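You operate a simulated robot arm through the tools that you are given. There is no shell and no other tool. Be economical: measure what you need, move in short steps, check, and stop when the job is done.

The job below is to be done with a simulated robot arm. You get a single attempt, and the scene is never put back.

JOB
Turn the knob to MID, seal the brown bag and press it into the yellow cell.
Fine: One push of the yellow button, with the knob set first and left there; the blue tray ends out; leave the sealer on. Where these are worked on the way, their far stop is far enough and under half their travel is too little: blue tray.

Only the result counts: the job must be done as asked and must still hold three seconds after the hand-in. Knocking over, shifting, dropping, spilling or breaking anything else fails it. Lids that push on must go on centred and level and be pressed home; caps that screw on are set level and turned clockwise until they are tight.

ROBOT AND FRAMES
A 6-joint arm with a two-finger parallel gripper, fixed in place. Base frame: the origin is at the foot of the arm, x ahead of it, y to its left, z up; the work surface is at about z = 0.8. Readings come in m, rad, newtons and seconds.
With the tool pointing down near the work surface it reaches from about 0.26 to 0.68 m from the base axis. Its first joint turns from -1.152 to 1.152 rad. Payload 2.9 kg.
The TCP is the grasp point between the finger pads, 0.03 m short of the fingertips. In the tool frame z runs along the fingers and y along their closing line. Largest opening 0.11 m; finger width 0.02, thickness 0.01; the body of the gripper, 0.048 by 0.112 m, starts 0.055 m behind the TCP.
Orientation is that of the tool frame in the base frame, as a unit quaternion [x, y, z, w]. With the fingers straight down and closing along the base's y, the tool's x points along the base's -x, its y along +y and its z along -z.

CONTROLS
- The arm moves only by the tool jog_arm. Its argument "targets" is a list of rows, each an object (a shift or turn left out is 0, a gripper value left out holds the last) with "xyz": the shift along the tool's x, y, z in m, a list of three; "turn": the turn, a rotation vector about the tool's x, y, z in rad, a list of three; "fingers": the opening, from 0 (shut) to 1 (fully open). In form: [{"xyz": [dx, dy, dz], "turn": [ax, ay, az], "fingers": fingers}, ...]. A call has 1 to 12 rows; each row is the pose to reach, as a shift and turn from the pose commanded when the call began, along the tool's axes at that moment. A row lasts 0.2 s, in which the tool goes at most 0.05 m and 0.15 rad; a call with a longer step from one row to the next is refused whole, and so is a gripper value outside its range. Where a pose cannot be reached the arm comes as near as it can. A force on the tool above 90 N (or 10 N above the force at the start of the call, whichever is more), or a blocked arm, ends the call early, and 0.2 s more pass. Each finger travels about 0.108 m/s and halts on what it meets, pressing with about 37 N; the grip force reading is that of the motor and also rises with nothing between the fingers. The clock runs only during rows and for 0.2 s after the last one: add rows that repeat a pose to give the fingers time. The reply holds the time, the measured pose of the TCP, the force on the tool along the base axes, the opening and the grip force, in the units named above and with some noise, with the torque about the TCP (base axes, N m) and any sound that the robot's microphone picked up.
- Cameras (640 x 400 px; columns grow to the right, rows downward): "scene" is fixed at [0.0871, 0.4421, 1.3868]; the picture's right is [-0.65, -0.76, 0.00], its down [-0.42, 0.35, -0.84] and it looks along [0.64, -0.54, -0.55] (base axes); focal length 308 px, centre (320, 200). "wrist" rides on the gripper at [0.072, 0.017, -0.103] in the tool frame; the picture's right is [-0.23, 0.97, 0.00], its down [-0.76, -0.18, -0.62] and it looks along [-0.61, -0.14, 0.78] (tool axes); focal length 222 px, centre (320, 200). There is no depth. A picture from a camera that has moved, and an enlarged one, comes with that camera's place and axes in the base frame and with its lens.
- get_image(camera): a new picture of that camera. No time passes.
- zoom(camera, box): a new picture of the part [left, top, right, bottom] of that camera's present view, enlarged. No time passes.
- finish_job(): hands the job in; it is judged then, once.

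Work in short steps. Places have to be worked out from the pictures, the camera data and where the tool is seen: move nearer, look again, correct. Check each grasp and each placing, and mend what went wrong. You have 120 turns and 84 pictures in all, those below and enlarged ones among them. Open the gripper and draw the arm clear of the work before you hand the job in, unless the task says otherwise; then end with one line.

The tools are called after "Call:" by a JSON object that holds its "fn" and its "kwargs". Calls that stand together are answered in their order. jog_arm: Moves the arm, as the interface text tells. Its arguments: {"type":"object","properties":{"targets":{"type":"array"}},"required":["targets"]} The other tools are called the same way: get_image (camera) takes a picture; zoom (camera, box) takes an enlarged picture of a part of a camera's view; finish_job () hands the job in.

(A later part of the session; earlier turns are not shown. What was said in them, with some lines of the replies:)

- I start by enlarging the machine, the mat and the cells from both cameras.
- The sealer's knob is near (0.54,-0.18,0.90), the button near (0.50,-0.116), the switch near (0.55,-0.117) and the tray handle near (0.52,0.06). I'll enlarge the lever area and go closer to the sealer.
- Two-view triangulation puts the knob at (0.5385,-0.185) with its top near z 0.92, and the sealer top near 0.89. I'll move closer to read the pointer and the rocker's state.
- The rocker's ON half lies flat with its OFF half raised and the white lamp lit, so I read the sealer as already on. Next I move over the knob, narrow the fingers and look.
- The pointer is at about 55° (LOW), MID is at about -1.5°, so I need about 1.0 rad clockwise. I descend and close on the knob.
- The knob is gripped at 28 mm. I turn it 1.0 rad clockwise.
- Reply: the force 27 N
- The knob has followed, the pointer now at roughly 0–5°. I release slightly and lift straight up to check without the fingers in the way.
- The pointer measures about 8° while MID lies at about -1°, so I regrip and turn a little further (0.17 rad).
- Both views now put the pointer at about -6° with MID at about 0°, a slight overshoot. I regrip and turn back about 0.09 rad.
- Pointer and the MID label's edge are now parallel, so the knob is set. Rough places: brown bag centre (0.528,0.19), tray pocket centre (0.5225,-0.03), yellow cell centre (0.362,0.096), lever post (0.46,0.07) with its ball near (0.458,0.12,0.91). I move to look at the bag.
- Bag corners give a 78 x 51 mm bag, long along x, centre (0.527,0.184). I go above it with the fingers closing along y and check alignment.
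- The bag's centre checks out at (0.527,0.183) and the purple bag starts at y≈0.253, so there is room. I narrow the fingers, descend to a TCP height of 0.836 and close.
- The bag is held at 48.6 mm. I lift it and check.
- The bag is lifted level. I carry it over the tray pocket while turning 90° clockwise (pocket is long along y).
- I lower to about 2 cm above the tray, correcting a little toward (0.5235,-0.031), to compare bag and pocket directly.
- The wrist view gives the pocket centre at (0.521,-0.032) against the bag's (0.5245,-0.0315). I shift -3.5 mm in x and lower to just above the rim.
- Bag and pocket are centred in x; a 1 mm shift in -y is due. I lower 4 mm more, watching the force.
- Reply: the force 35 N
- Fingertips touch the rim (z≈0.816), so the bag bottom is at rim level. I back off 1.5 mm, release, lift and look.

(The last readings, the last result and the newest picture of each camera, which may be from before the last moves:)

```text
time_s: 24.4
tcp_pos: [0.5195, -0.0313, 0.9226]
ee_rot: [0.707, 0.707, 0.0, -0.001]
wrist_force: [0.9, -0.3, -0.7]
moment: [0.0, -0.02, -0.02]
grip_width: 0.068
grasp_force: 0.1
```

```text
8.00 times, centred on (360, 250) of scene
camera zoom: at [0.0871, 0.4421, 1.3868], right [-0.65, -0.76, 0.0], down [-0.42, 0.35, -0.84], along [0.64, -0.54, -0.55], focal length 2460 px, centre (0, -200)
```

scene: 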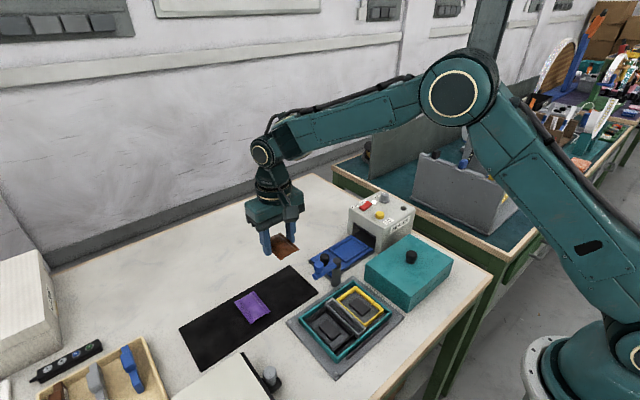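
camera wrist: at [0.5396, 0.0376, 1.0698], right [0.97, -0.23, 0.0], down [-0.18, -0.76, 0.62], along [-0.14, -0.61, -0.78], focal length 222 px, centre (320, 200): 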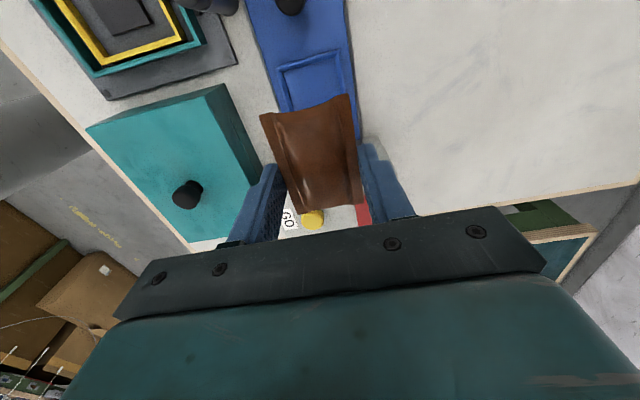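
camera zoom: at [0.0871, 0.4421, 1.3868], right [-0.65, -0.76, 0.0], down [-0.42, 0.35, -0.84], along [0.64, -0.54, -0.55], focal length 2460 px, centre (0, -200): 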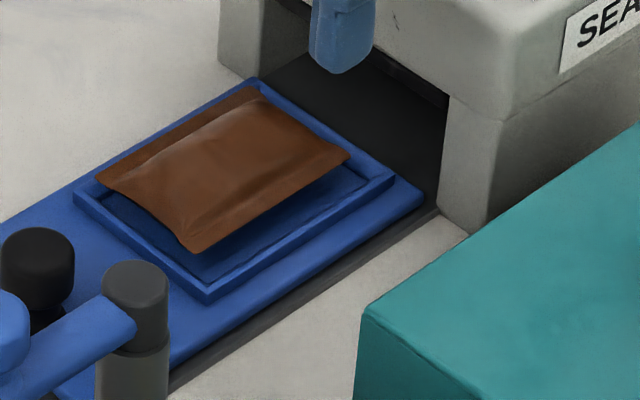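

The bag lies inside the pocket rim. Next I move above the tray's black handle, keeping this orientation, and look.

Call:
{"fn": "jog_arm", "kwargs": {"targets": [{"xyz": [0.03, 0, -0.02], "fingers": 0.5}, {"xyz": [0.065, 0, -0.03], "fingers": 0.5}, {"xyz": [0.09, 0.002, -0.03], "fingers": 0.5}, {"xyz": [0.09, 0.002, -0.03], "fingers": 0.5}]}}

Call:
{"fn": "get_image", "kwargs": {"camera": "wrist"}}

Call:
{"fn": "zoom", "kwargs": {"camera": "scene", "box": [300, 220, 400, 300]}}

```text
time_s: 25.4
tcp_pos: [0.5231, 0.0579, 0.9523]
ee_rot: [0.707, 0.707, -0.001, 0.001]
wrist_force: [0.4, 0.1, 0.5]
moment: [-0.02, -0.02, 0.01]
grip_width: 0.0551
grasp_force: 0.2
```

```text
39 pictures are left
camera wrist: at [0.5409, 0.1304, 1.0557], right [0.97, -0.23, 0.0], down [-0.18, -0.76, 0.62], along [-0.14, -0.61, -0.78], focal length 222 px, centre (320, 200)
```

wrist: 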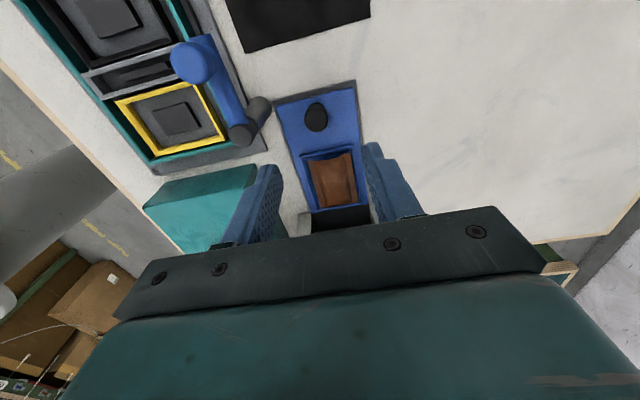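

```text
5.00 times, centred on (350, 260) of scene
camera zoom: at [0.087, 0.4422, 1.3868], right [-0.65, -0.76, 0.0], down [-0.42, 0.35, -0.84], along [0.64, -0.54, -0.55], focal length 1538 px, centre (170, -100)
```

zoom: 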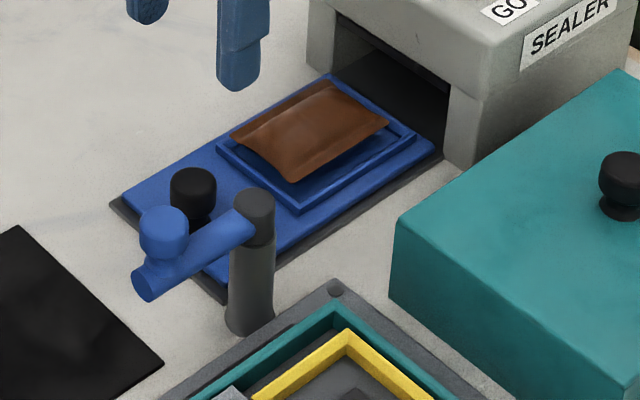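

The handle is at (0.5215,0.061) with its top near z 0.843. I descend around it with the fingers closing along x and grip it.

Call:
{"fn": "jog_arm", "kwargs": {"targets": [{"xyz": [0.003, -0.0015, 0.04], "fingers": 0.45}, {"xyz": [0.003, -0.0015, 0.08], "fingers": 0.45}, {"xyz": [0.003, -0.0015, 0.099], "fingers": 0.45}, {"xyz": [0.003, -0.0015, 0.099], "fingers": 0.1}, {"xyz": [0.003, -0.0015, 0.099], "fingers": 0.1}]}}

Call:
{"fn": "zoom", "kwargs": {"camera": "scene", "box": [300, 220, 400, 300]}}

```text
time_s: 26.6
tcp_pos: [0.521, 0.0636, 0.8556]
ee_rot: [0.707, 0.707, -0.003, -0.003]
wrist_force: [-19.7, -1.4, 4.4]
moment: [-0.09, 0.09, -0.1]
grip_width: 0.0229
grasp_force: 45.0
```

```text
5.00 times, centred on (350, 260) of scene
camera zoom: at [0.0865, 0.4421, 1.3868], right [-0.65, -0.76, 0.0], down [-0.42, 0.35, -0.84], along [0.64, -0.54, -0.55], focal length 1538 px, centre (170, -100)
```

zoom: 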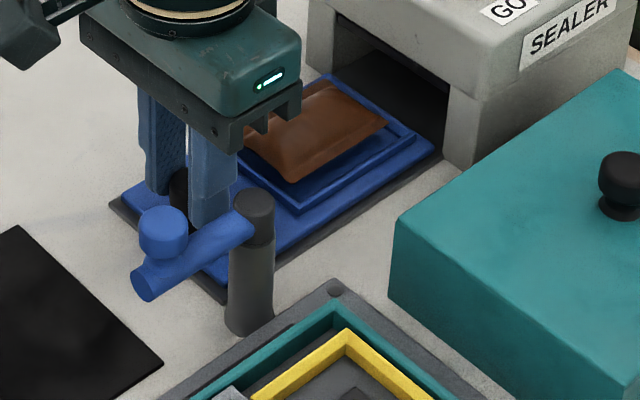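

The handle is gripped at 23 mm. I push the tray in along -y, relaxing x slightly.

Call:
{"fn": "jog_arm", "kwargs": {"targets": [{"xyz": [-0.005, -0.0015, 0]}, {"xyz": [-0.015, -0.0015, 0]}, {"xyz": [-0.025, -0.0015, 0]}, {"xyz": [-0.035, -0.0015, 0]}, {"xyz": [-0.045, -0.0015, 0]}, {"xyz": [-0.055, -0.0015, 0]}]}}

Call:
{"fn": "zoom", "kwargs": {"camera": "scene", "box": [300, 180, 440, 290]}}

```text
time_s: 28.0
tcp_pos: [0.52, 0.0068, 0.8548]
ee_rot: [0.707, 0.707, -0.001, 0.0]
wrist_force: [-9.5, 1.1, -7.5]
moment: [0.16, -0.14, -0.12]
grip_width: 0.023
grasp_force: 45.0
```

```text
3.64 times, centred on (370, 235) of scene
camera zoom: at [0.0869, 0.4422, 1.3868], right [-0.65, -0.76, 0.0], down [-0.42, 0.35, -0.84], along [0.64, -0.54, -0.55], focal length 1118 px, centre (138, 73)
```

zoom: 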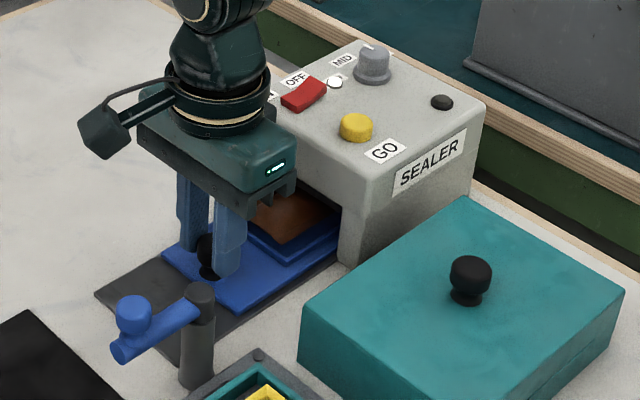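

The tray slides freely. I continue in steps, watching for the stop.

Call:
{"fn": "jog_arm", "kwargs": {"targets": [{"xyz": [-0.01, 0, 0]}, {"xyz": [-0.02, 0, 0]}, {"xyz": [-0.03, 0, 0]}, {"xyz": [-0.04, 0, 0]}]}}

Call:
{"fn": "zoom", "kwargs": {"camera": "scene", "box": [300, 180, 440, 290]}}

```text
time_s: 29.0
tcp_pos: [0.5193, -0.0324, 0.8547]
ee_rot: [0.708, 0.706, 0.0, 0.0]
wrist_force: [7.9, 1.3, -31.4]
moment: [0.18, -0.55, 0.0]
grip_width: 0.0232
grasp_force: 45.6
```

```text
3.64 times, centred on (370, 235) of scene
camera zoom: at [0.0877, 0.4421, 1.3867], right [-0.65, -0.76, 0.0], down [-0.42, 0.35, -0.84], along [0.64, -0.54, -0.55], focal length 1118 px, centre (138, 73)
```

zoom: 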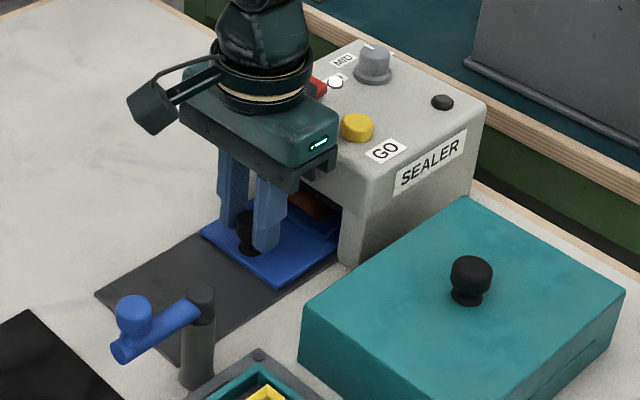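

Call:
{"fn": "jog_arm", "kwargs": {"targets": [{"xyz": [-0.008, 0, 0.0015]}, {"xyz": [-0.016, 0, 0.002]}, {"xyz": [-0.024, 0, 0.002]}]}}

Call:
{"fn": "zoom", "kwargs": {"camera": "scene", "box": [300, 180, 440, 290]}}

```text
time_s: 29.8
tcp_pos: [0.5205, -0.0596, 0.8543]
ee_rot: [0.709, 0.705, 0.0, 0.003]
wrist_force: [0.7, -0.2, 0.0]
moment: [0.0, 0.02, 0.0]
grip_width: 0.0109
grasp_force: 0.1
```

```text
3.64 times, centred on (370, 235) of scene
camera zoom: at [0.0871, 0.4421, 1.3868], right [-0.65, -0.76, 0.0], down [-0.42, 0.35, -0.84], along [0.64, -0.54, -0.55], focal length 1118 px, centre (138, 73)
```

zoom: 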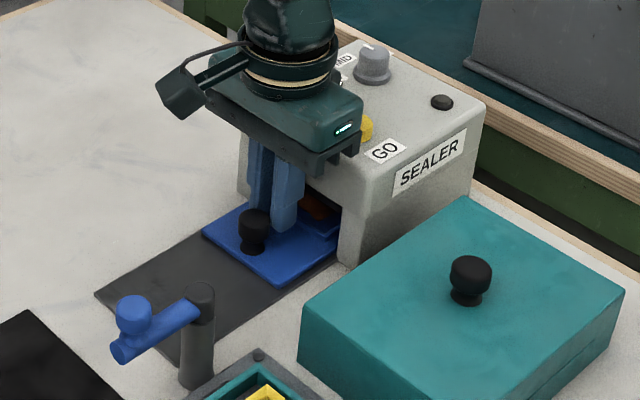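

The fingers slipped off the handle, with the tray stopped after about 95 mm. I go round to the handle's outer side with closed fingers and push to confirm it is at its stop.

Call:
{"fn": "jog_arm", "kwargs": {"targets": [{"xyz": [0, 0, -0.03], "fingers": 0}, {"xyz": [0, 0, -0.06], "fingers": 0}, {"xyz": [0.035, 0, -0.06], "fingers": 0}, {"xyz": [0.07, 0, -0.06], "fingers": 0}, {"xyz": [0.07, 0, -0.025], "fingers": 0}, {"xyz": [0.07, 0, 0.0], "fingers": 0}, {"xyz": [0.06, 0, 0.0], "fingers": 0}, {"xyz": [0.052, 0, 0.0], "fingers": 0}, {"xyz": [0.047, 0, 0.0], "fingers": 0}]}}

Call:
{"fn": "zoom", "kwargs": {"camera": "scene", "box": [300, 180, 440, 290]}}

```text
time_s: 31.8
tcp_pos: [0.5176, -0.0096, 0.8517]
ee_rot: [0.707, 0.707, 0.0, 0.0]
wrist_force: [0.6, 0.5, -1.5]
moment: [0.0, 0.01, -0.01]
grip_width: 0.0
grasp_force: 36.4
```

```text
3.64 times, centred on (370, 235) of scene
camera zoom: at [0.0871, 0.4421, 1.3868], right [-0.65, -0.76, 0.0], down [-0.42, 0.35, -0.84], along [0.64, -0.54, -0.55], focal length 1118 px, centre (138, 73)
```

zoom: 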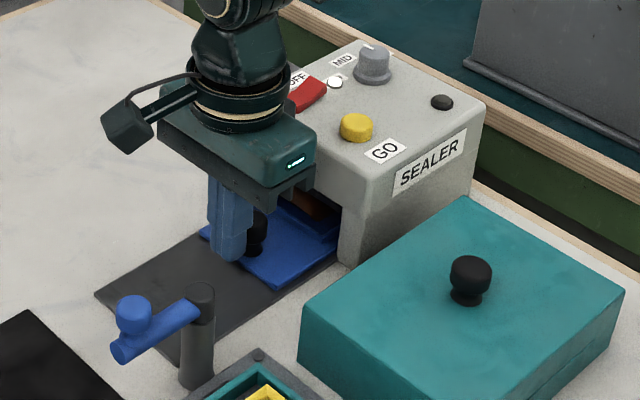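

Call:
{"fn": "jog_arm", "kwargs": {"targets": [{"xyz": [-0.003, 0.002, 0]}, {"xyz": [-0.006, 0.002, 0]}, {"xyz": [-0.009, 0.002, 0]}, {"xyz": [-0.012, 0.002, 0]}]}}

```text
time_s: 32.8
tcp_pos: [0.5215, -0.0184, 0.8524]
ee_rot: [0.704, 0.71, 0.002, -0.002]
wrist_force: [-1.2, 21.8, 1.8]
moment: [0.32, 0.21, -0.07]
grip_width: 0.0
grasp_force: 37.7
```

Call:
{"fn": "jog_arm", "kwargs": {"targets": [{"xyz": [-0.003, 0, 0]}, {"xyz": [-0.006, 0, 0]}, {"xyz": [-0.006, 0, 0]}]}}

Call:
{"fn": "zoom", "kwargs": {"camera": "scene", "box": [300, 180, 440, 290]}}

```text
time_s: 33.6
tcp_pos: [0.5219, -0.0188, 0.8509]
ee_rot: [0.702, 0.712, 0.005, -0.003]
wrist_force: [-5.7, 43.3, 13.2]
moment: [0.51, 0.18, -0.12]
grip_width: 0.0002
grasp_force: 36.9
```

```text
3.64 times, centred on (370, 235) of scene
camera zoom: at [0.0867, 0.4432, 1.3865], right [-0.65, -0.76, 0.0], down [-0.42, 0.35, -0.84], along [0.64, -0.54, -0.55], focal length 1118 px, centre (138, 73)
```

zoom: 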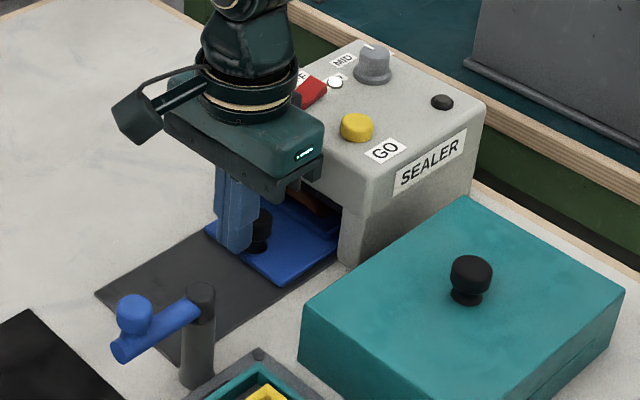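

The tray is hard against its stop (43 N, no more motion). I back off, rise and move above the yellow button to look.

Call:
{"fn": "jog_arm", "kwargs": {"targets": [{"xyz": [0.012, 0, 0]}, {"xyz": [0.012, 0, -0.045]}, {"xyz": [0.012, -0.005, -0.09]}, {"xyz": [-0.012, -0.01, -0.13]}, {"xyz": [-0.05, -0.018, -0.14]}, {"xyz": [-0.08, -0.022, -0.14]}, {"xyz": [-0.08, -0.022, -0.14]}]}}

Call:
{"fn": "zoom", "kwargs": {"camera": "wrist", "box": [200, 60, 440, 220]}}

Call:
{"fn": "zoom", "kwargs": {"camera": "scene", "box": [320, 180, 420, 260]}}

```text
time_s: 35.2
tcp_pos: [0.5003, -0.1059, 0.9901]
ee_rot: [0.707, 0.708, 0.0, 0.0]
wrist_force: [0.4, 0.5, 0.1]
moment: [-0.02, -0.03, 0.04]
grip_width: 0.0
grasp_force: 36.9
```

```text
2.50 times, centred on (320, 140) of wrist
camera zoom: at [0.5178, -0.0342, 1.0929], right [0.97, -0.23, 0.0], down [-0.18, -0.76, 0.62], along [-0.14, -0.61, -0.78], focal length 555 px, centre (320, 350)
```

zoom: 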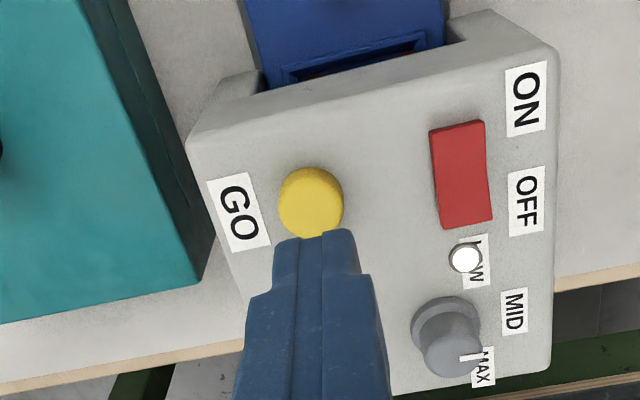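

```text
5.00 times, centred on (370, 220) of scene
camera zoom: at [0.0871, 0.4421, 1.3868], right [-0.65, -0.76, 0.0], down [-0.42, 0.35, -0.84], along [0.64, -0.54, -0.55], focal length 1538 px, centre (70, 100)
```

zoom: 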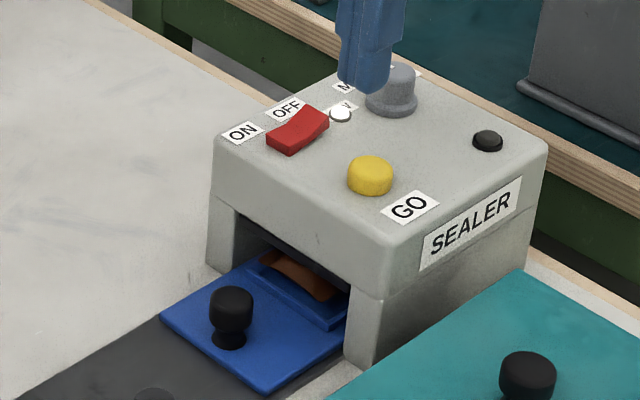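

The button is at about (0.4985,-0.115). With closed fingers I go down close above it first.

Call:
{"fn": "jog_arm", "kwargs": {"targets": [{"xyz": [-0.0095, -0.0015, 0.0]}, {"xyz": [-0.0095, -0.0015, 0.03]}, {"xyz": [-0.0095, -0.0015, 0.05]}, {"xyz": [-0.0095, -0.0015, 0.05]}]}}

Call:
{"fn": "zoom", "kwargs": {"camera": "scene", "box": [350, 180, 410, 225]}}

```text
time_s: 36.2
tcp_pos: [0.4982, -0.1126, 0.9408]
ee_rot: [0.707, 0.707, 0.0, 0.001]
wrist_force: [-0.4, -0.4, 0.0]
moment: [-0.02, 0.02, -0.01]
grip_width: 0.0
grasp_force: 36.9
```

```text
8.89 times, centred on (380, 202) of scene
camera zoom: at [0.0871, 0.4421, 1.3868], right [-0.65, -0.76, 0.0], down [-0.42, 0.35, -0.84], along [0.64, -0.54, -0.55], focal length 2734 px, centre (-213, 178)
```

zoom: 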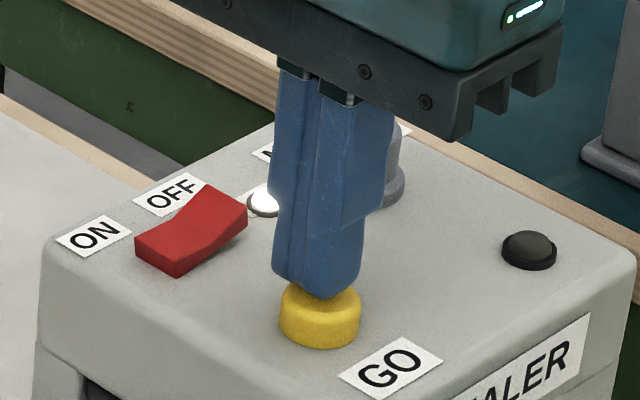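

The tips are just above the button and centred on it. I press down in small steps in one continuous stroke, hold briefly and read the force.

Call:
{"fn": "jog_arm", "kwargs": {"targets": [{"xyz": [-0.001, 0, 0.004]}, {"xyz": [-0.001, 0, 0.007]}, {"xyz": [-0.001, 0, 0.01]}, {"xyz": [-0.001, 0, 0.012]}, {"xyz": [-0.001, 0, 0.012]}]}}

Call:
{"fn": "zoom", "kwargs": {"camera": "scene", "box": [350, 180, 410, 225]}}

```text
time_s: 37.4
tcp_pos: [0.4983, -0.1174, 0.9327]
ee_rot: [0.707, 0.707, 0.001, 0.001]
wrist_force: [3.5, -0.3, 5.2]
moment: [0.01, -0.06, -0.01]
grip_width: 0.0
grasp_force: 37.5
heard: click
```

```text
8.89 times, centred on (380, 202) of scene
camera zoom: at [0.0871, 0.4422, 1.3868], right [-0.65, -0.76, 0.0], down [-0.42, 0.35, -0.84], along [0.64, -0.54, -0.55], focal length 2734 px, centre (-213, 178)
```

zoom: 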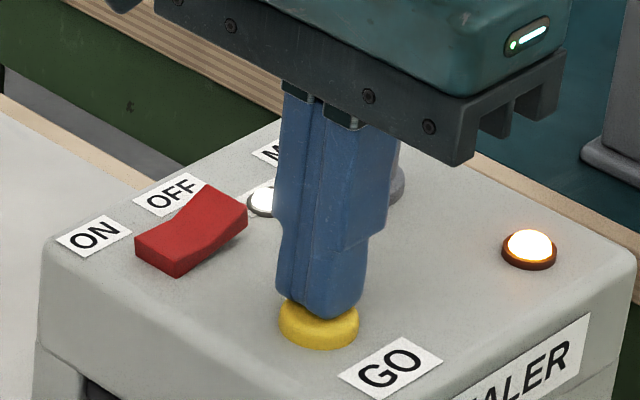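

A click, and the second lamp is lit: it is sealing. I lift off and wait.

Call:
{"fn": "jog_arm", "kwargs": {"targets": [{"xyz": [0, 0, -0.03]}, {"xyz": [0, 0, -0.06]}, {"xyz": [0, 0, -0.06]}, {"xyz": [0, 0, -0.06]}, {"xyz": [0, 0, -0.06]}, {"xyz": [0, 0, -0.06]}, {"xyz": [0, 0, -0.06]}, {"xyz": [0, 0, -0.06]}, {"xyz": [0, 0, -0.06]}, {"xyz": [0, 0, -0.06]}]}}

Call:
{"fn": "zoom", "kwargs": {"camera": "scene", "box": [320, 180, 420, 260]}}

```text
time_s: 39.6
tcp_pos: [0.4973, -0.119, 0.9916]
ee_rot: [0.707, 0.707, 0.0, -0.001]
wrist_force: [0.5, 0.5, 0.5]
moment: [-0.02, 0.0, 0.01]
grip_width: 0.0
grasp_force: 37.3
```

```text
5.00 times, centred on (370, 220) of scene
camera zoom: at [0.0871, 0.4421, 1.3868], right [-0.65, -0.76, 0.0], down [-0.42, 0.35, -0.84], along [0.64, -0.54, -0.55], focal length 1538 px, centre (70, 100)
```

zoom: 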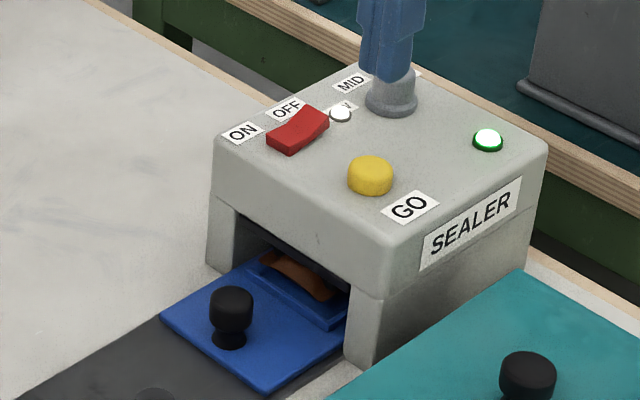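

The lamp is green: the seal is done. I open the fingers, go to the handle at about (0.5205,-0.04), and grip it.

Call:
{"fn": "jog_arm", "kwargs": {"targets": [{"xyz": [0.04, 0.011, 0.0], "fingers": 0.2}, {"xyz": [0.077, 0.0225, 0.0], "fingers": 0.45}, {"xyz": [0.077, 0.0225, 0.04], "fingers": 0.45}, {"xyz": [0.077, 0.0225, 0.08], "fingers": 0.45}, {"xyz": [0.077, 0.0225, 0.11], "fingers": 0.45}, {"xyz": [0.077, 0.0225, 0.138], "fingers": 0.45}, {"xyz": [0.077, 0.0225, 0.138], "fingers": 0.1}, {"xyz": [0.077, 0.0225, 0.138], "fingers": 0.1}]}}

Call:
{"fn": "zoom", "kwargs": {"camera": "scene", "box": [300, 180, 440, 290]}}

```text
time_s: 41.4
tcp_pos: [0.52, -0.0417, 0.8521]
ee_rot: [0.707, 0.707, 0.002, 0.003]
wrist_force: [14.9, -0.1, -8.3]
moment: [-0.14, -0.25, -0.01]
grip_width: 0.0231
grasp_force: 44.6
```

```text
3.64 times, centred on (370, 235) of scene
camera zoom: at [0.0876, 0.4421, 1.3867], right [-0.65, -0.76, 0.0], down [-0.42, 0.35, -0.84], along [0.64, -0.54, -0.55], focal length 1118 px, centre (138, 73)
```

zoom: 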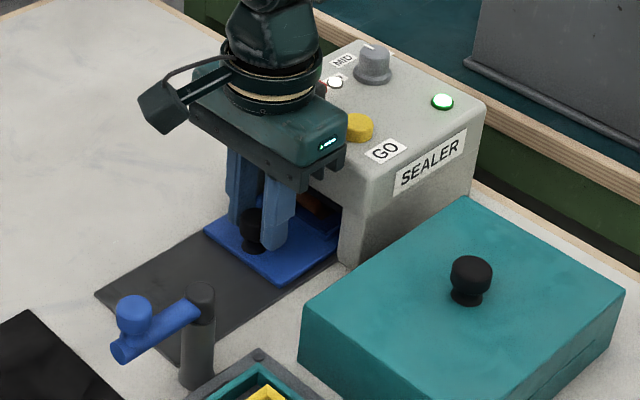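

The handle is gripped. I pull the tray out along +y gently.

Call:
{"fn": "jog_arm", "kwargs": {"targets": [{"xyz": [0.008, 0.001, 0]}, {"xyz": [0.018, 0.001, 0]}, {"xyz": [0.028, 0.001, 0]}, {"xyz": [0.038, 0.001, 0]}, {"xyz": [0.048, 0.001, 0]}, {"xyz": [0.058, 0.001, 0]}, {"xyz": [0.068, 0.001, 0]}, {"xyz": [0.078, 0.001, 0]}, {"xyz": [0.088, 0.001, 0]}, {"xyz": [0.096, 0.001, 0]}]}}

Call:
{"fn": "zoom", "kwargs": {"camera": "scene", "box": [300, 180, 440, 290]}}

```text
time_s: 43.6
tcp_pos: [0.5194, 0.0543, 0.8523]
ee_rot: [0.707, 0.707, -0.002, -0.002]
wrist_force: [-24.9, -0.4, 9.1]
moment: [-0.04, 0.26, -0.03]
grip_width: 0.0232
grasp_force: 45.0
```

```text
3.64 times, centred on (370, 235) of scene
camera zoom: at [0.0864, 0.4421, 1.3868], right [-0.65, -0.76, 0.0], down [-0.42, 0.35, -0.84], along [0.64, -0.54, -0.55], focal length 1118 px, centre (138, 73)
```

zoom: 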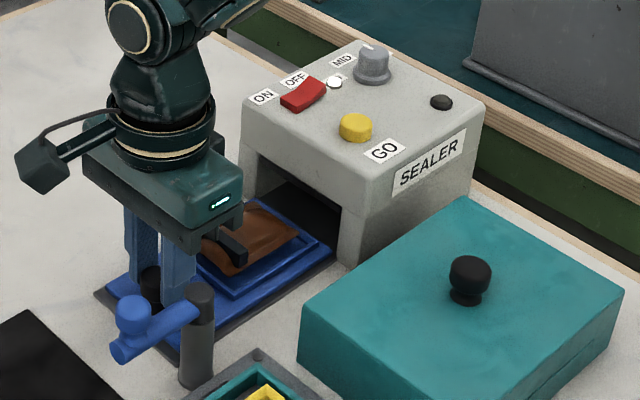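

The tray is nearly out; I pull the last centimetre until it stops.

Call:
{"fn": "jog_arm", "kwargs": {"targets": [{"xyz": [0.004, -0.002, 0]}, {"xyz": [0.008, -0.002, 0]}, {"xyz": [0.011, -0.002, 0]}]}}

```text
time_s: 44.4
tcp_pos: [0.5194, 0.0594, 0.8529]
ee_rot: [0.711, 0.703, -0.002, 0.003]
wrist_force: [-8.7, -31.6, 2.5]
moment: [-0.67, 0.23, 0.03]
grip_width: 0.0232
grasp_force: 45.2
```

The tray is at its outer stop (-32 N). I release, rise and go back over the pocket to view the bag.

Call:
{"fn": "jog_arm", "kwargs": {"targets": [{"xyz": [-0.005, 0, 0], "fingers": 0.3}, {"xyz": [-0.005, 0, 0], "fingers": 0.45}, {"xyz": [-0.005, 0, -0.04], "fingers": 0.5}, {"xyz": [-0.005, 0, -0.08], "fingers": 0.65}, {"xyz": [-0.05, 0, -0.08], "fingers": 0.65}, {"xyz": [-0.095, 0, -0.08], "fingers": 0.65}, {"xyz": [-0.095, 0, -0.08], "fingers": 0.65}]}}

Call:
{"fn": "zoom", "kwargs": {"camera": "wrist", "box": [220, 20, 420, 200]}}

Call:
{"fn": "zoom", "kwargs": {"camera": "scene", "box": [325, 225, 395, 275]}}

```text
time_s: 46.0
tcp_pos: [0.5174, -0.0312, 0.9336]
ee_rot: [0.707, 0.707, 0.0, 0.0]
wrist_force: [-0.7, 0.0, 0.4]
moment: [0.0, -0.02, 0.0]
grip_width: 0.0713
grasp_force: 0.1
```

```text
2.22 times, centred on (320, 110) of wrist
camera zoom: at [0.5349, 0.0402, 1.0377], right [0.97, -0.23, 0.0], down [-0.18, -0.76, 0.62], along [-0.14, -0.61, -0.78], focal length 494 px, centre (320, 400)
```

zoom: 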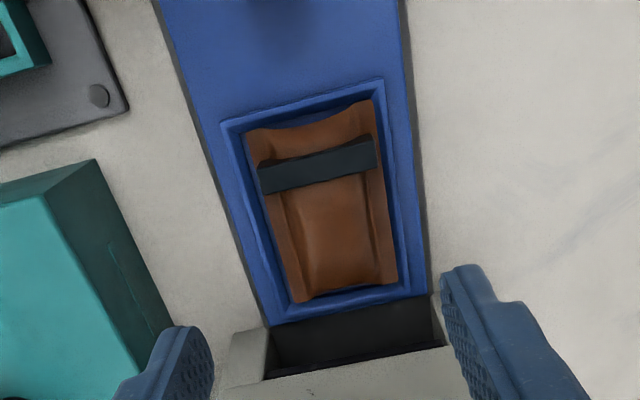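

```text
8.00 times, centred on (360, 250) of scene
camera zoom: at [0.0871, 0.4421, 1.3868], right [-0.65, -0.76, 0.0], down [-0.42, 0.35, -0.84], along [0.64, -0.54, -0.55], focal length 2460 px, centre (0, -200)
```

zoom: 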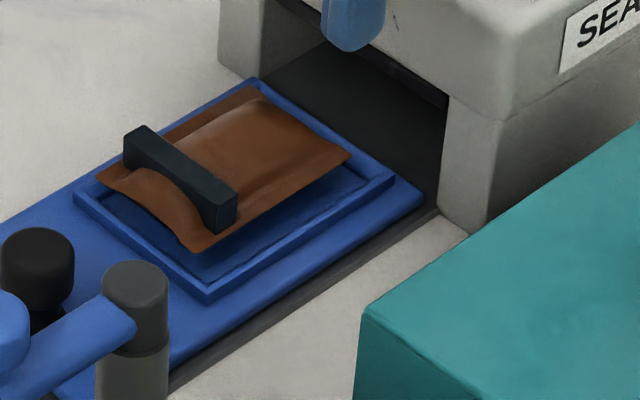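

The tray came out with the bag now carrying a dark seal bar near its +y end. Bag centre is about (0.523,-0.030); I grip it across the middle, clear of the bar, tips just above the rim.

Call:
{"fn": "jog_arm", "kwargs": {"targets": [{"xyz": [0, 0.004, 0.03], "fingers": 0.65}, {"xyz": [0, 0.004, 0.06], "fingers": 0.65}, {"xyz": [0, 0.004, 0.085], "fingers": 0.65}, {"xyz": [0, 0.004, 0.085], "fingers": 0.65}]}}

Call:
{"fn": "zoom", "kwargs": {"camera": "wrist", "box": [220, 40, 420, 220]}}

Call:
{"fn": "zoom", "kwargs": {"camera": "scene", "box": [325, 225, 395, 275]}}

```text
time_s: 47.0
tcp_pos: [0.5201, -0.0284, 0.8475]
ee_rot: [0.707, 0.707, 0.0, 0.0]
wrist_force: [-0.1, 0.1, -0.2]
moment: [0.01, 0.03, -0.03]
grip_width: 0.0715
grasp_force: 0.0
```

```text
2.22 times, centred on (320, 130) of wrist
camera zoom: at [0.5386, 0.0427, 0.9513], right [0.97, -0.23, 0.0], down [-0.18, -0.76, 0.62], along [-0.14, -0.61, -0.78], focal length 494 px, centre (320, 356)
```

zoom: 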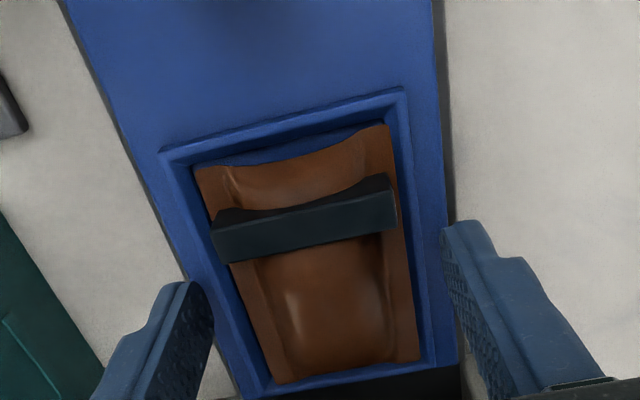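

```text
8.00 times, centred on (360, 250) of scene
camera zoom: at [0.0871, 0.4421, 1.3868], right [-0.65, -0.76, 0.0], down [-0.42, 0.35, -0.84], along [0.64, -0.54, -0.55], focal length 2460 px, centre (0, -200)
```

zoom: 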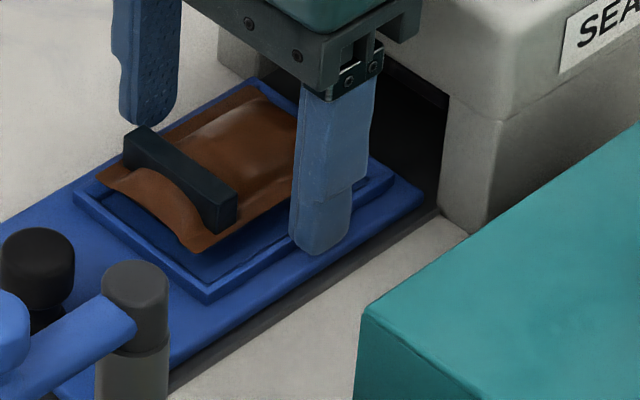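

The bag sits about 2 mm to +x of the fingers' middle; I shift by that and close.

Call:
{"fn": "jog_arm", "kwargs": {"targets": [{"xyz": [-0.001, 0.002, 0.0], "fingers": 0.65}, {"xyz": [-0.001, 0.002, 0.0], "fingers": 0.35}, {"xyz": [-0.001, 0.002, 0.0], "fingers": 0.35}, {"xyz": [-0.001, 0.002, 0.0], "fingers": 0.35}]}}

```text
time_s: 48.0
tcp_pos: [0.5233, -0.0304, 0.8488]
ee_rot: [0.707, 0.707, 0.0, 0.001]
wrist_force: [-0.2, 0.5, -0.7]
moment: [-0.01, 0.01, -0.02]
grip_width: 0.0489
grasp_force: 37.1
```

Gripped at 48.9 mm. I lift it and check that the seal bar comes along.

Call:
{"fn": "jog_arm", "kwargs": {"targets": [{"xyz": [0, 0, -0.02]}, {"xyz": [0, 0, -0.06]}, {"xyz": [0, 0, -0.1]}, {"xyz": [0, 0, -0.14]}, {"xyz": [0, 0, -0.14]}]}}

Call:
{"fn": "zoom", "kwargs": {"camera": "scene", "box": [280, 160, 440, 300]}}

```text
time_s: 49.2
tcp_pos: [0.5241, -0.0284, 0.9888]
ee_rot: [0.707, 0.707, 0.0, 0.0]
wrist_force: [1.2, 0.3, -0.3]
moment: [0.06, 0.0, -0.02]
grip_width: 0.049
grasp_force: 36.6
```

```text
2.86 times, centred on (360, 230) of scene
camera zoom: at [0.0871, 0.4421, 1.3868], right [-0.65, -0.76, 0.0], down [-0.42, 0.35, -0.84], along [0.64, -0.54, -0.55], focal length 879 px, centre (206, 114)
```

zoom: 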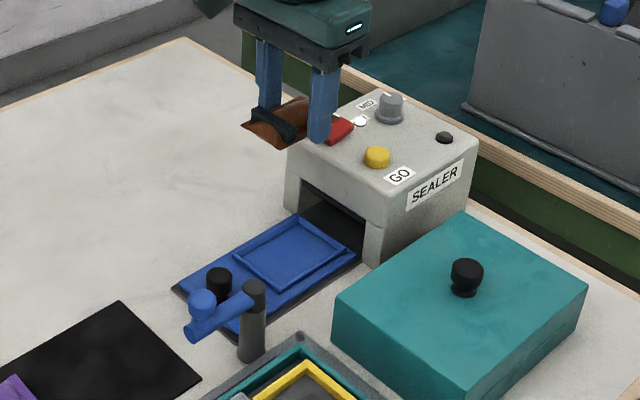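

The sealed bag is held. I carry it over the yellow cell, turning back 90° (cell is long along x).

Call:
{"fn": "jog_arm", "kwargs": {"targets": [{"xyz": [0.011, -0.015, 0], "turn": [0, 0, -0.1428]}, {"xyz": [0.023, -0.03, 0], "turn": [0, 0, -0.2856]}, {"xyz": [0.034, -0.044, 0], "turn": [0, 0, -0.4284]}, {"xyz": [0.046, -0.059, 0], "turn": [0, 0, -0.5712]}, {"xyz": [0.057, -0.074, 0], "turn": [0, 0, -0.714]}, {"xyz": [0.069, -0.089, 0], "turn": [0, 0, -0.8568]}, {"xyz": [0.08, -0.103, 0], "turn": [0, 0, -0.9996]}, {"xyz": [0.092, -0.118, 0], "turn": [0, 0, -1.1424]}, {"xyz": [0.103, -0.133, 0], "turn": [0, 0, -1.2852]}, {"xyz": [0.115, -0.148, 0], "turn": [0, 0, -1.428]}, {"xyz": [0.126, -0.161, 0], "turn": [0, 0, -1.5708]}, {"xyz": [0.126, -0.161, 0], "turn": [0, 0, -1.5708]}]}}

Call:
{"fn": "get_image", "kwargs": {"camera": "wrist"}}

Call:
{"fn": "zoom", "kwargs": {"camera": "scene", "box": [290, 220, 430, 330]}}

```text
time_s: 51.8
tcp_pos: [0.3658, 0.0961, 0.9871]
ee_rot: [0.0, 1.0, -0.001, 0.0]
wrist_force: [0.5, -0.1, -0.6]
moment: [-0.01, -0.01, 0.01]
grip_width: 0.0488
grasp_force: 36.8
```

```text
19 pictures are left
camera wrist: at [0.2929, 0.1126, 1.0915], right [0.23, 0.97, 0.0], down [0.76, -0.18, 0.62], along [0.61, -0.14, -0.78], focal length 222 px, centre (320, 200)
```

wrist: 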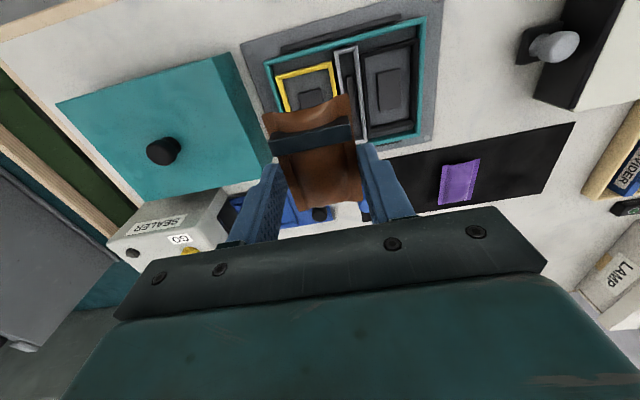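

```text
3.64 times, centred on (360, 275) of scene
camera zoom: at [0.0871, 0.4421, 1.3868], right [-0.65, -0.76, 0.0], down [-0.42, 0.35, -0.84], along [0.64, -0.54, -0.55], focal length 1118 px, centre (174, -73)
```

zoom: 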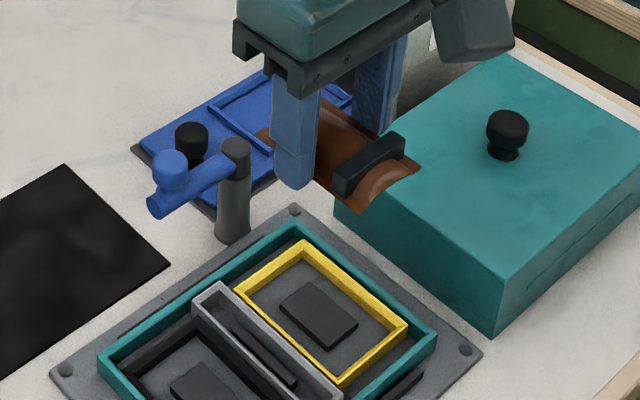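

The bag is over the cell. Estimated cell centre is (0.370,0.088), so I shift there and lower to about 2–3 cm above the rim for a closer comparison.

Call:
{"fn": "jog_arm", "kwargs": {"targets": [{"xyz": [-0.004, -0.006, 0.03]}, {"xyz": [-0.004, -0.006, 0.06]}, {"xyz": [-0.004, -0.006, 0.09]}, {"xyz": [-0.004, -0.006, 0.105]}, {"xyz": [-0.004, -0.006, 0.105]}]}}

Call:
{"fn": "zoom", "kwargs": {"camera": "wrist", "box": [220, 20, 420, 210]}}

Call:
{"fn": "zoom", "kwargs": {"camera": "scene", "box": [330, 260, 420, 330]}}

```text
time_s: 53.0
tcp_pos: [0.3668, 0.0905, 0.8809]
ee_rot: [0.001, 1.0, 0.0, 0.0]
wrist_force: [0.8, 0.0, -0.3]
moment: [0.03, -0.01, -0.02]
grip_width: 0.0486
grasp_force: 36.7
```

```text
2.11 times, centred on (320, 115) of wrist
camera zoom: at [0.2948, 0.1058, 0.9852], right [0.23, 0.97, 0.0], down [0.76, -0.18, 0.62], along [0.61, -0.14, -0.78], focal length 468 px, centre (320, 379)
```

zoom: 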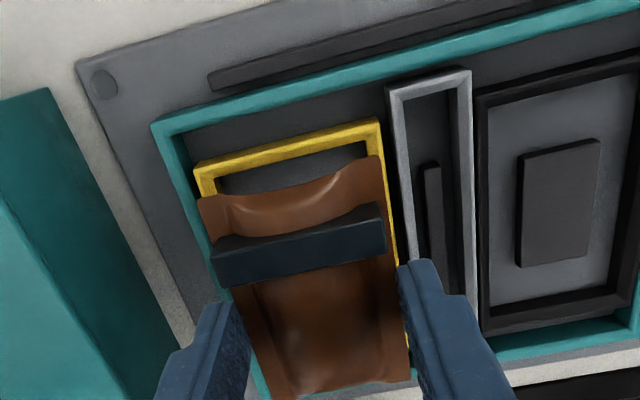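

```text
5.71 times, centred on (375, 295) of scene
camera zoom: at [0.0871, 0.4421, 1.3868], right [-0.65, -0.76, 0.0], down [-0.42, 0.35, -0.84], along [0.64, -0.54, -0.55], focal length 1757 px, centre (6, -343)
```

zoom: 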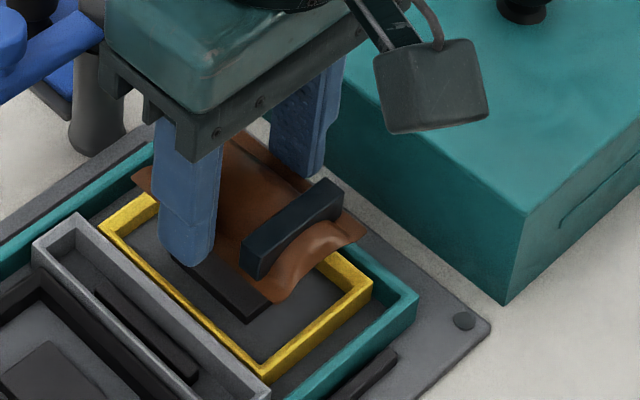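

Relative to the bag, the cell's centre lies about 3 mm to +x and 2 mm to -y. I correct, go down to about 7 mm above the rim, and look again.

Call:
{"fn": "jog_arm", "kwargs": {"targets": [{"xyz": [-0.003, -0.0023, 0.005]}, {"xyz": [-0.003, -0.0023, 0.018]}, {"xyz": [-0.003, -0.0023, 0.018]}]}}

Call:
{"fn": "zoom", "kwargs": {"camera": "wrist", "box": [250, 60, 390, 200]}}

Call:
{"fn": "zoom", "kwargs": {"camera": "scene", "box": [330, 265, 400, 320]}}

```text
time_s: 53.8
tcp_pos: [0.3697, 0.0872, 0.8652]
ee_rot: [0.001, 1.0, 0.0, 0.0]
wrist_force: [-0.8, 0.2, -1.2]
moment: [-0.02, 0.0, 0.02]
grip_width: 0.0488
grasp_force: 37.1
```

```text
2.86 times, centred on (320, 130) of wrist
camera zoom: at [0.2982, 0.103, 0.9692], right [0.23, 0.97, 0.0], down [0.76, -0.18, 0.62], along [0.61, -0.14, -0.78], focal length 635 px, centre (320, 400)
```

zoom: 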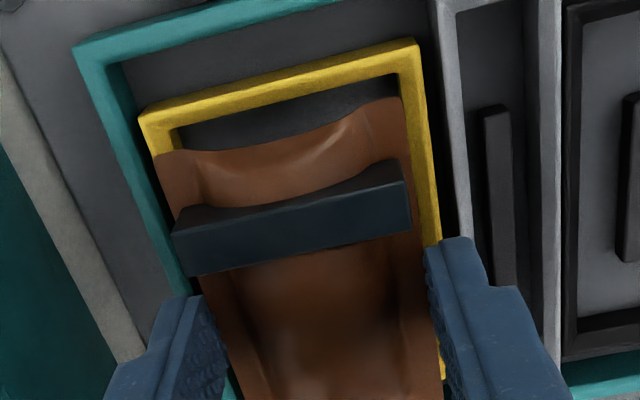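

```text
7.27 times, centred on (365, 292) of scene
camera zoom: at [0.0871, 0.4421, 1.3868], right [-0.65, -0.76, 0.0], down [-0.42, 0.35, -0.84], along [0.64, -0.54, -0.55], focal length 2237 px, centre (-7, -473)
```

zoom: 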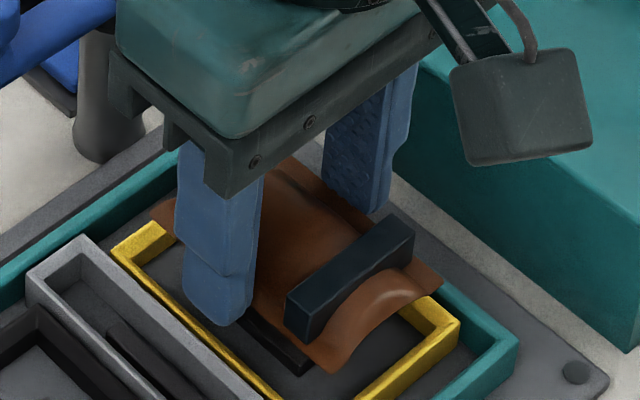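

Bag and cell are now concentric within about a millimetre. I lower until the fingertips or bag meet the rim.

Call:
{"fn": "jog_arm", "kwargs": {"targets": [{"xyz": [0, 0.0, 0.004]}, {"xyz": [0, 0.0, 0.007]}, {"xyz": [0, 0.0, 0.007]}]}}

```text
time_s: 54.6
tcp_pos: [0.3709, 0.0872, 0.8579]
ee_rot: [0.002, 1.0, 0.0, 0.0]
wrist_force: [0.5, -0.6, -0.4]
moment: [-0.01, 0.02, 0.0]
grip_width: 0.0489
grasp_force: 37.0
```

Call:
{"fn": "jog_arm", "kwargs": {"targets": [{"xyz": [0.0005, 0.0, 0.002]}, {"xyz": [0.0005, 0.0, 0.004]}, {"xyz": [0.0005, 0.0, 0.006]}, {"xyz": [0.0005, 0.0, 0.006]}]}}

Call:
{"fn": "zoom", "kwargs": {"camera": "scene", "box": [330, 265, 400, 320]}}

```text
time_s: 55.6
tcp_pos: [0.3719, 0.086, 0.8522]
ee_rot: [0.001, 1.0, -0.002, 0.001]
wrist_force: [-1.6, -2.4, 12.0]
moment: [-0.41, 0.02, -0.04]
grip_width: 0.0489
grasp_force: 37.4
```

```text
7.27 times, centred on (365, 292) of scene
camera zoom: at [0.0869, 0.4421, 1.3868], right [-0.65, -0.76, 0.0], down [-0.42, 0.35, -0.84], along [0.64, -0.54, -0.55], focal length 2237 px, centre (-7, -473)
```

zoom: 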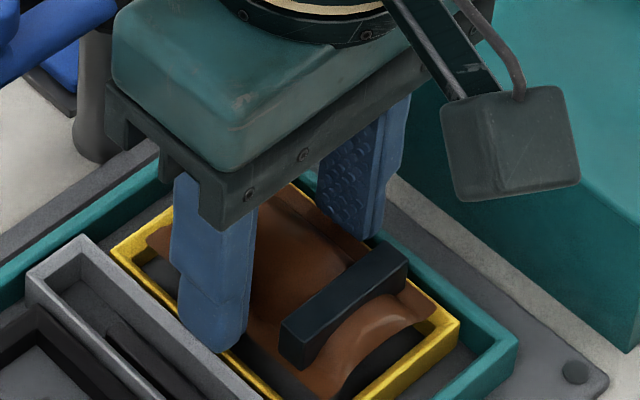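

The -y fingertip touches the rim (12 N) and the bag's lower part is inside the cell. I back off 2 mm, release just enough and lift, then look.

Call:
{"fn": "jog_arm", "kwargs": {"targets": [{"xyz": [0.001, 0.001, -0.002]}, {"xyz": [0.001, 0.001, -0.002], "fingers": 0.5}, {"xyz": [0.001, 0.001, -0.003], "fingers": 0.55}, {"xyz": [0.001, 0.001, -0.035], "fingers": 0.55}, {"xyz": [0.001, 0.001, -0.07], "fingers": 0.55}, {"xyz": [0.001, 0.001, -0.07], "fingers": 0.55}]}}

Call:
{"fn": "zoom", "kwargs": {"camera": "wrist", "box": [230, 20, 410, 180]}}

Call:
{"fn": "zoom", "kwargs": {"camera": "scene", "box": [330, 265, 400, 320]}}

```text
time_s: 57.0
tcp_pos: [0.3699, 0.0888, 0.9201]
ee_rot: [0.0, 1.0, 0.0, 0.0]
wrist_force: [0.0, -0.3, 0.8]
moment: [-0.05, 0.01, -0.01]
grip_width: 0.0604
grasp_force: 0.0
```

```text
2.50 times, centred on (320, 100) of wrist
camera zoom: at [0.2983, 0.1042, 1.0251], right [0.23, 0.97, 0.0], down [0.76, -0.18, 0.62], along [0.61, -0.14, -0.78], focal length 555 px, centre (320, 450)
```

zoom: 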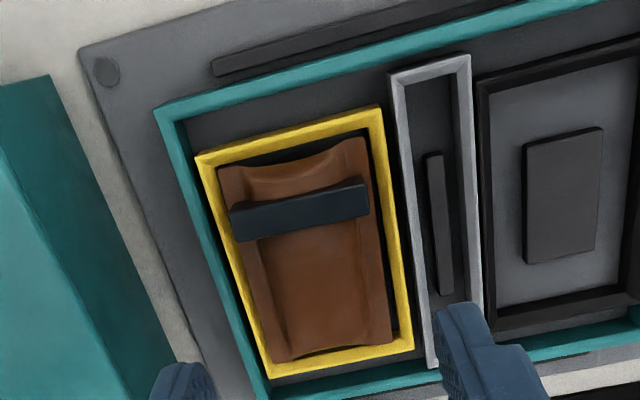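

```text
7.27 times, centred on (365, 292) of scene
camera zoom: at [0.0871, 0.4421, 1.3868], right [-0.65, -0.76, 0.0], down [-0.42, 0.35, -0.84], along [0.64, -0.54, -0.55], focal length 2237 px, centre (-7, -473)
```

zoom: 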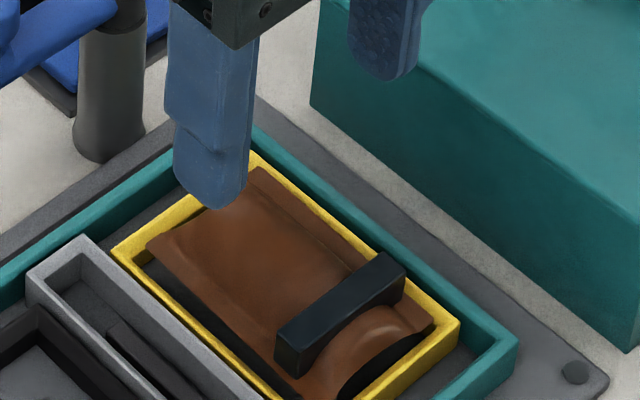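

The bag sits inside the yellow walls, not yet pressed. I close the fingers and press on the bag's centre, clear of the seal bar.

Call:
{"fn": "jog_arm", "kwargs": {"targets": [{"xyz": [0, -0.0012, 0], "fingers": 0}, {"xyz": [0, -0.0012, 0.0], "fingers": 0}, {"xyz": [0, -0.0012, 0.03], "fingers": 0}, {"xyz": [0, -0.0012, 0.048], "fingers": 0}, {"xyz": [0, -0.0012, 0.053], "fingers": 0}, {"xyz": [0, -0.0012, 0.057], "fingers": 0}, {"xyz": [0, -0.0012, 0.061], "fingers": 0}]}}

```text
time_s: 58.6
tcp_pos: [0.3716, 0.0882, 0.865]
ee_rot: [-0.001, 1.0, 0.002, 0.003]
wrist_force: [-19.1, 0.8, 80.6]
moment: [-0.05, 0.76, 0.16]
grip_width: 0.0
grasp_force: 37.3
```

The press met 80 N with the tips at z≈0.835. I lift and look whether the bag went home.

Call:
{"fn": "jog_arm", "kwargs": {"targets": [{"xyz": [0, 0, -0.02]}, {"xyz": [0, 0, -0.06]}, {"xyz": [0, 0, -0.06]}]}}

Call:
{"fn": "zoom", "kwargs": {"camera": "wrist", "box": [230, 20, 410, 180]}}

Call:
{"fn": "zoom", "kwargs": {"camera": "scene", "box": [330, 265, 400, 320]}}

```text
time_s: 59.4
tcp_pos: [0.3702, 0.0873, 0.9196]
ee_rot: [0.001, 1.0, 0.0, -0.001]
wrist_force: [0.1, 0.0, -0.1]
moment: [-0.01, 0.0, -0.01]
grip_width: 0.0
grasp_force: 36.9
```

```text
2.50 times, centred on (320, 100) of wrist
camera zoom: at [0.2992, 0.1026, 1.0236], right [0.23, 0.97, 0.0], down [0.76, -0.18, 0.62], along [0.61, -0.14, -0.78], focal length 555 px, centre (320, 450)
```

zoom: 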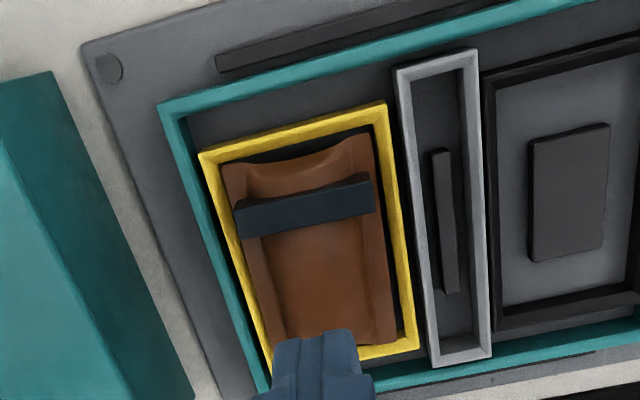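

```text
7.27 times, centred on (365, 292) of scene
camera zoom: at [0.0871, 0.4421, 1.3868], right [-0.65, -0.76, 0.0], down [-0.42, 0.35, -0.84], along [0.64, -0.54, -0.55], focal length 2237 px, centre (-7, -473)
```

zoom: 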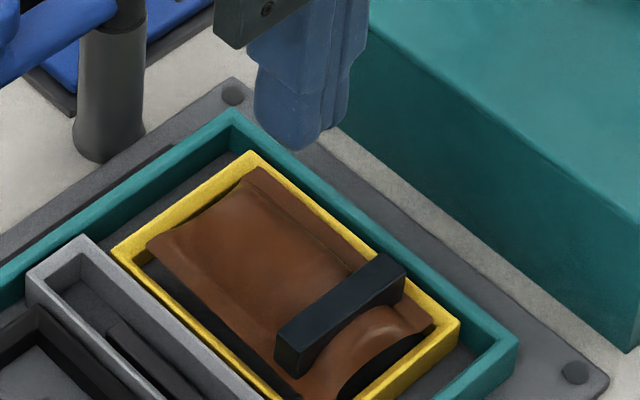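

The bag is inside the walls, centred, with its edges level with the rim and resting on the cell's block. To be sure it is home I press once more at its exact centre, holding a second at moderate force.

Call:
{"fn": "jog_arm", "kwargs": {"targets": [{"xyz": [0.002, 0, 0.02], "fingers": 0}, {"xyz": [0.002, 0, 0.045], "fingers": 0}, {"xyz": [0.002, 0, 0.053], "fingers": 0}, {"xyz": [0.002, 0, 0.056], "fingers": 0}, {"xyz": [0.002, 0, 0.059], "fingers": 0}, {"xyz": [0.002, 0, 0.059], "fingers": 0}, {"xyz": [0.002, 0, 0.059], "fingers": 0}, {"xyz": [0.002, 0, 0.059], "fingers": 0}, {"xyz": [0.002, 0, 0.059], "fingers": 0}]}}

```text
time_s: 61.4
tcp_pos: [0.3683, 0.0882, 0.8639]
ee_rot: [0.0, 1.0, 0.001, 0.002]
wrist_force: [-14.5, -1.1, 59.5]
moment: [-0.1, 0.44, 0.21]
grip_width: 0.0
grasp_force: 36.9
```

It is solid at the same height, so the bag is home. I lift, open the gripper, draw clear and take a last look.

Call:
{"fn": "jog_arm", "kwargs": {"targets": [{"xyz": [0, 0, -0.04]}, {"xyz": [0, 0, -0.08]}, {"xyz": [0, 0, -0.12], "fingers": 0.5}, {"xyz": [-0.03, 0, -0.155], "fingers": 1}, {"xyz": [-0.06, 0, -0.19], "fingers": 1}, {"xyz": [-0.09, 0, -0.22], "fingers": 1}, {"xyz": [-0.09, 0, -0.22], "fingers": 1}]}}

Call:
{"fn": "get_image", "kwargs": {"camera": "scene"}}

Call:
{"fn": "zoom", "kwargs": {"camera": "scene", "box": [290, 180, 430, 330]}}

```text
time_s: 63.0
tcp_pos: [0.4552, 0.0853, 1.0828]
ee_rot: [0.001, 1.0, -0.001, 0.0]
wrist_force: [-0.2, 0.0, -0.8]
moment: [0.02, -0.02, -0.03]
grip_width: 0.11
grasp_force: 0.1
```

```text
8 pictures are left
```

scene: 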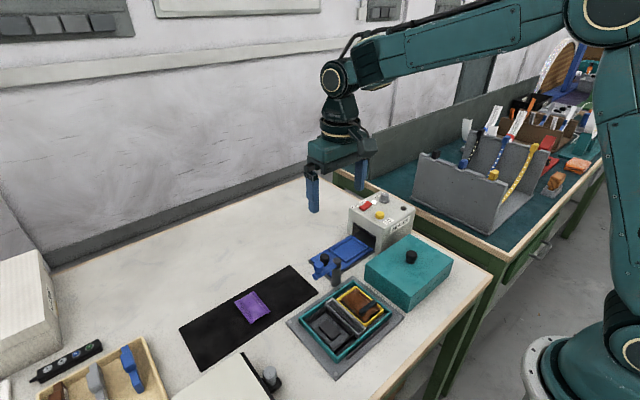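

```text
2.67 times, centred on (360, 255) of scene
camera zoom: at [0.0871, 0.4421, 1.3868], right [-0.65, -0.76, 0.0], down [-0.42, 0.35, -0.84], along [0.64, -0.54, -0.55], focal length 820 px, centre (213, 53)
```

zoom: 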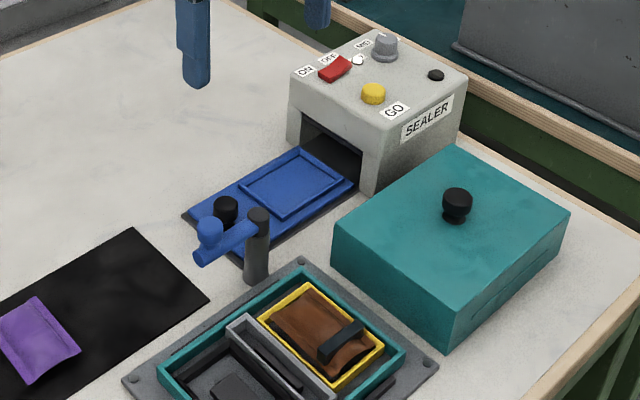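

The bag lies level in the yellow cell, the tray is out, the knob is at MID, the sealer is on and nothing else has moved, so I hand in.

Call:
{"fn": "finish_job", "kwargs": {}}

```text
The job is handed in.
```

The knob is at MID, the brown bag was sealed with one push of the yellow button and pressed into the yellow cell, the blue tray is out, and the sealer is still on.
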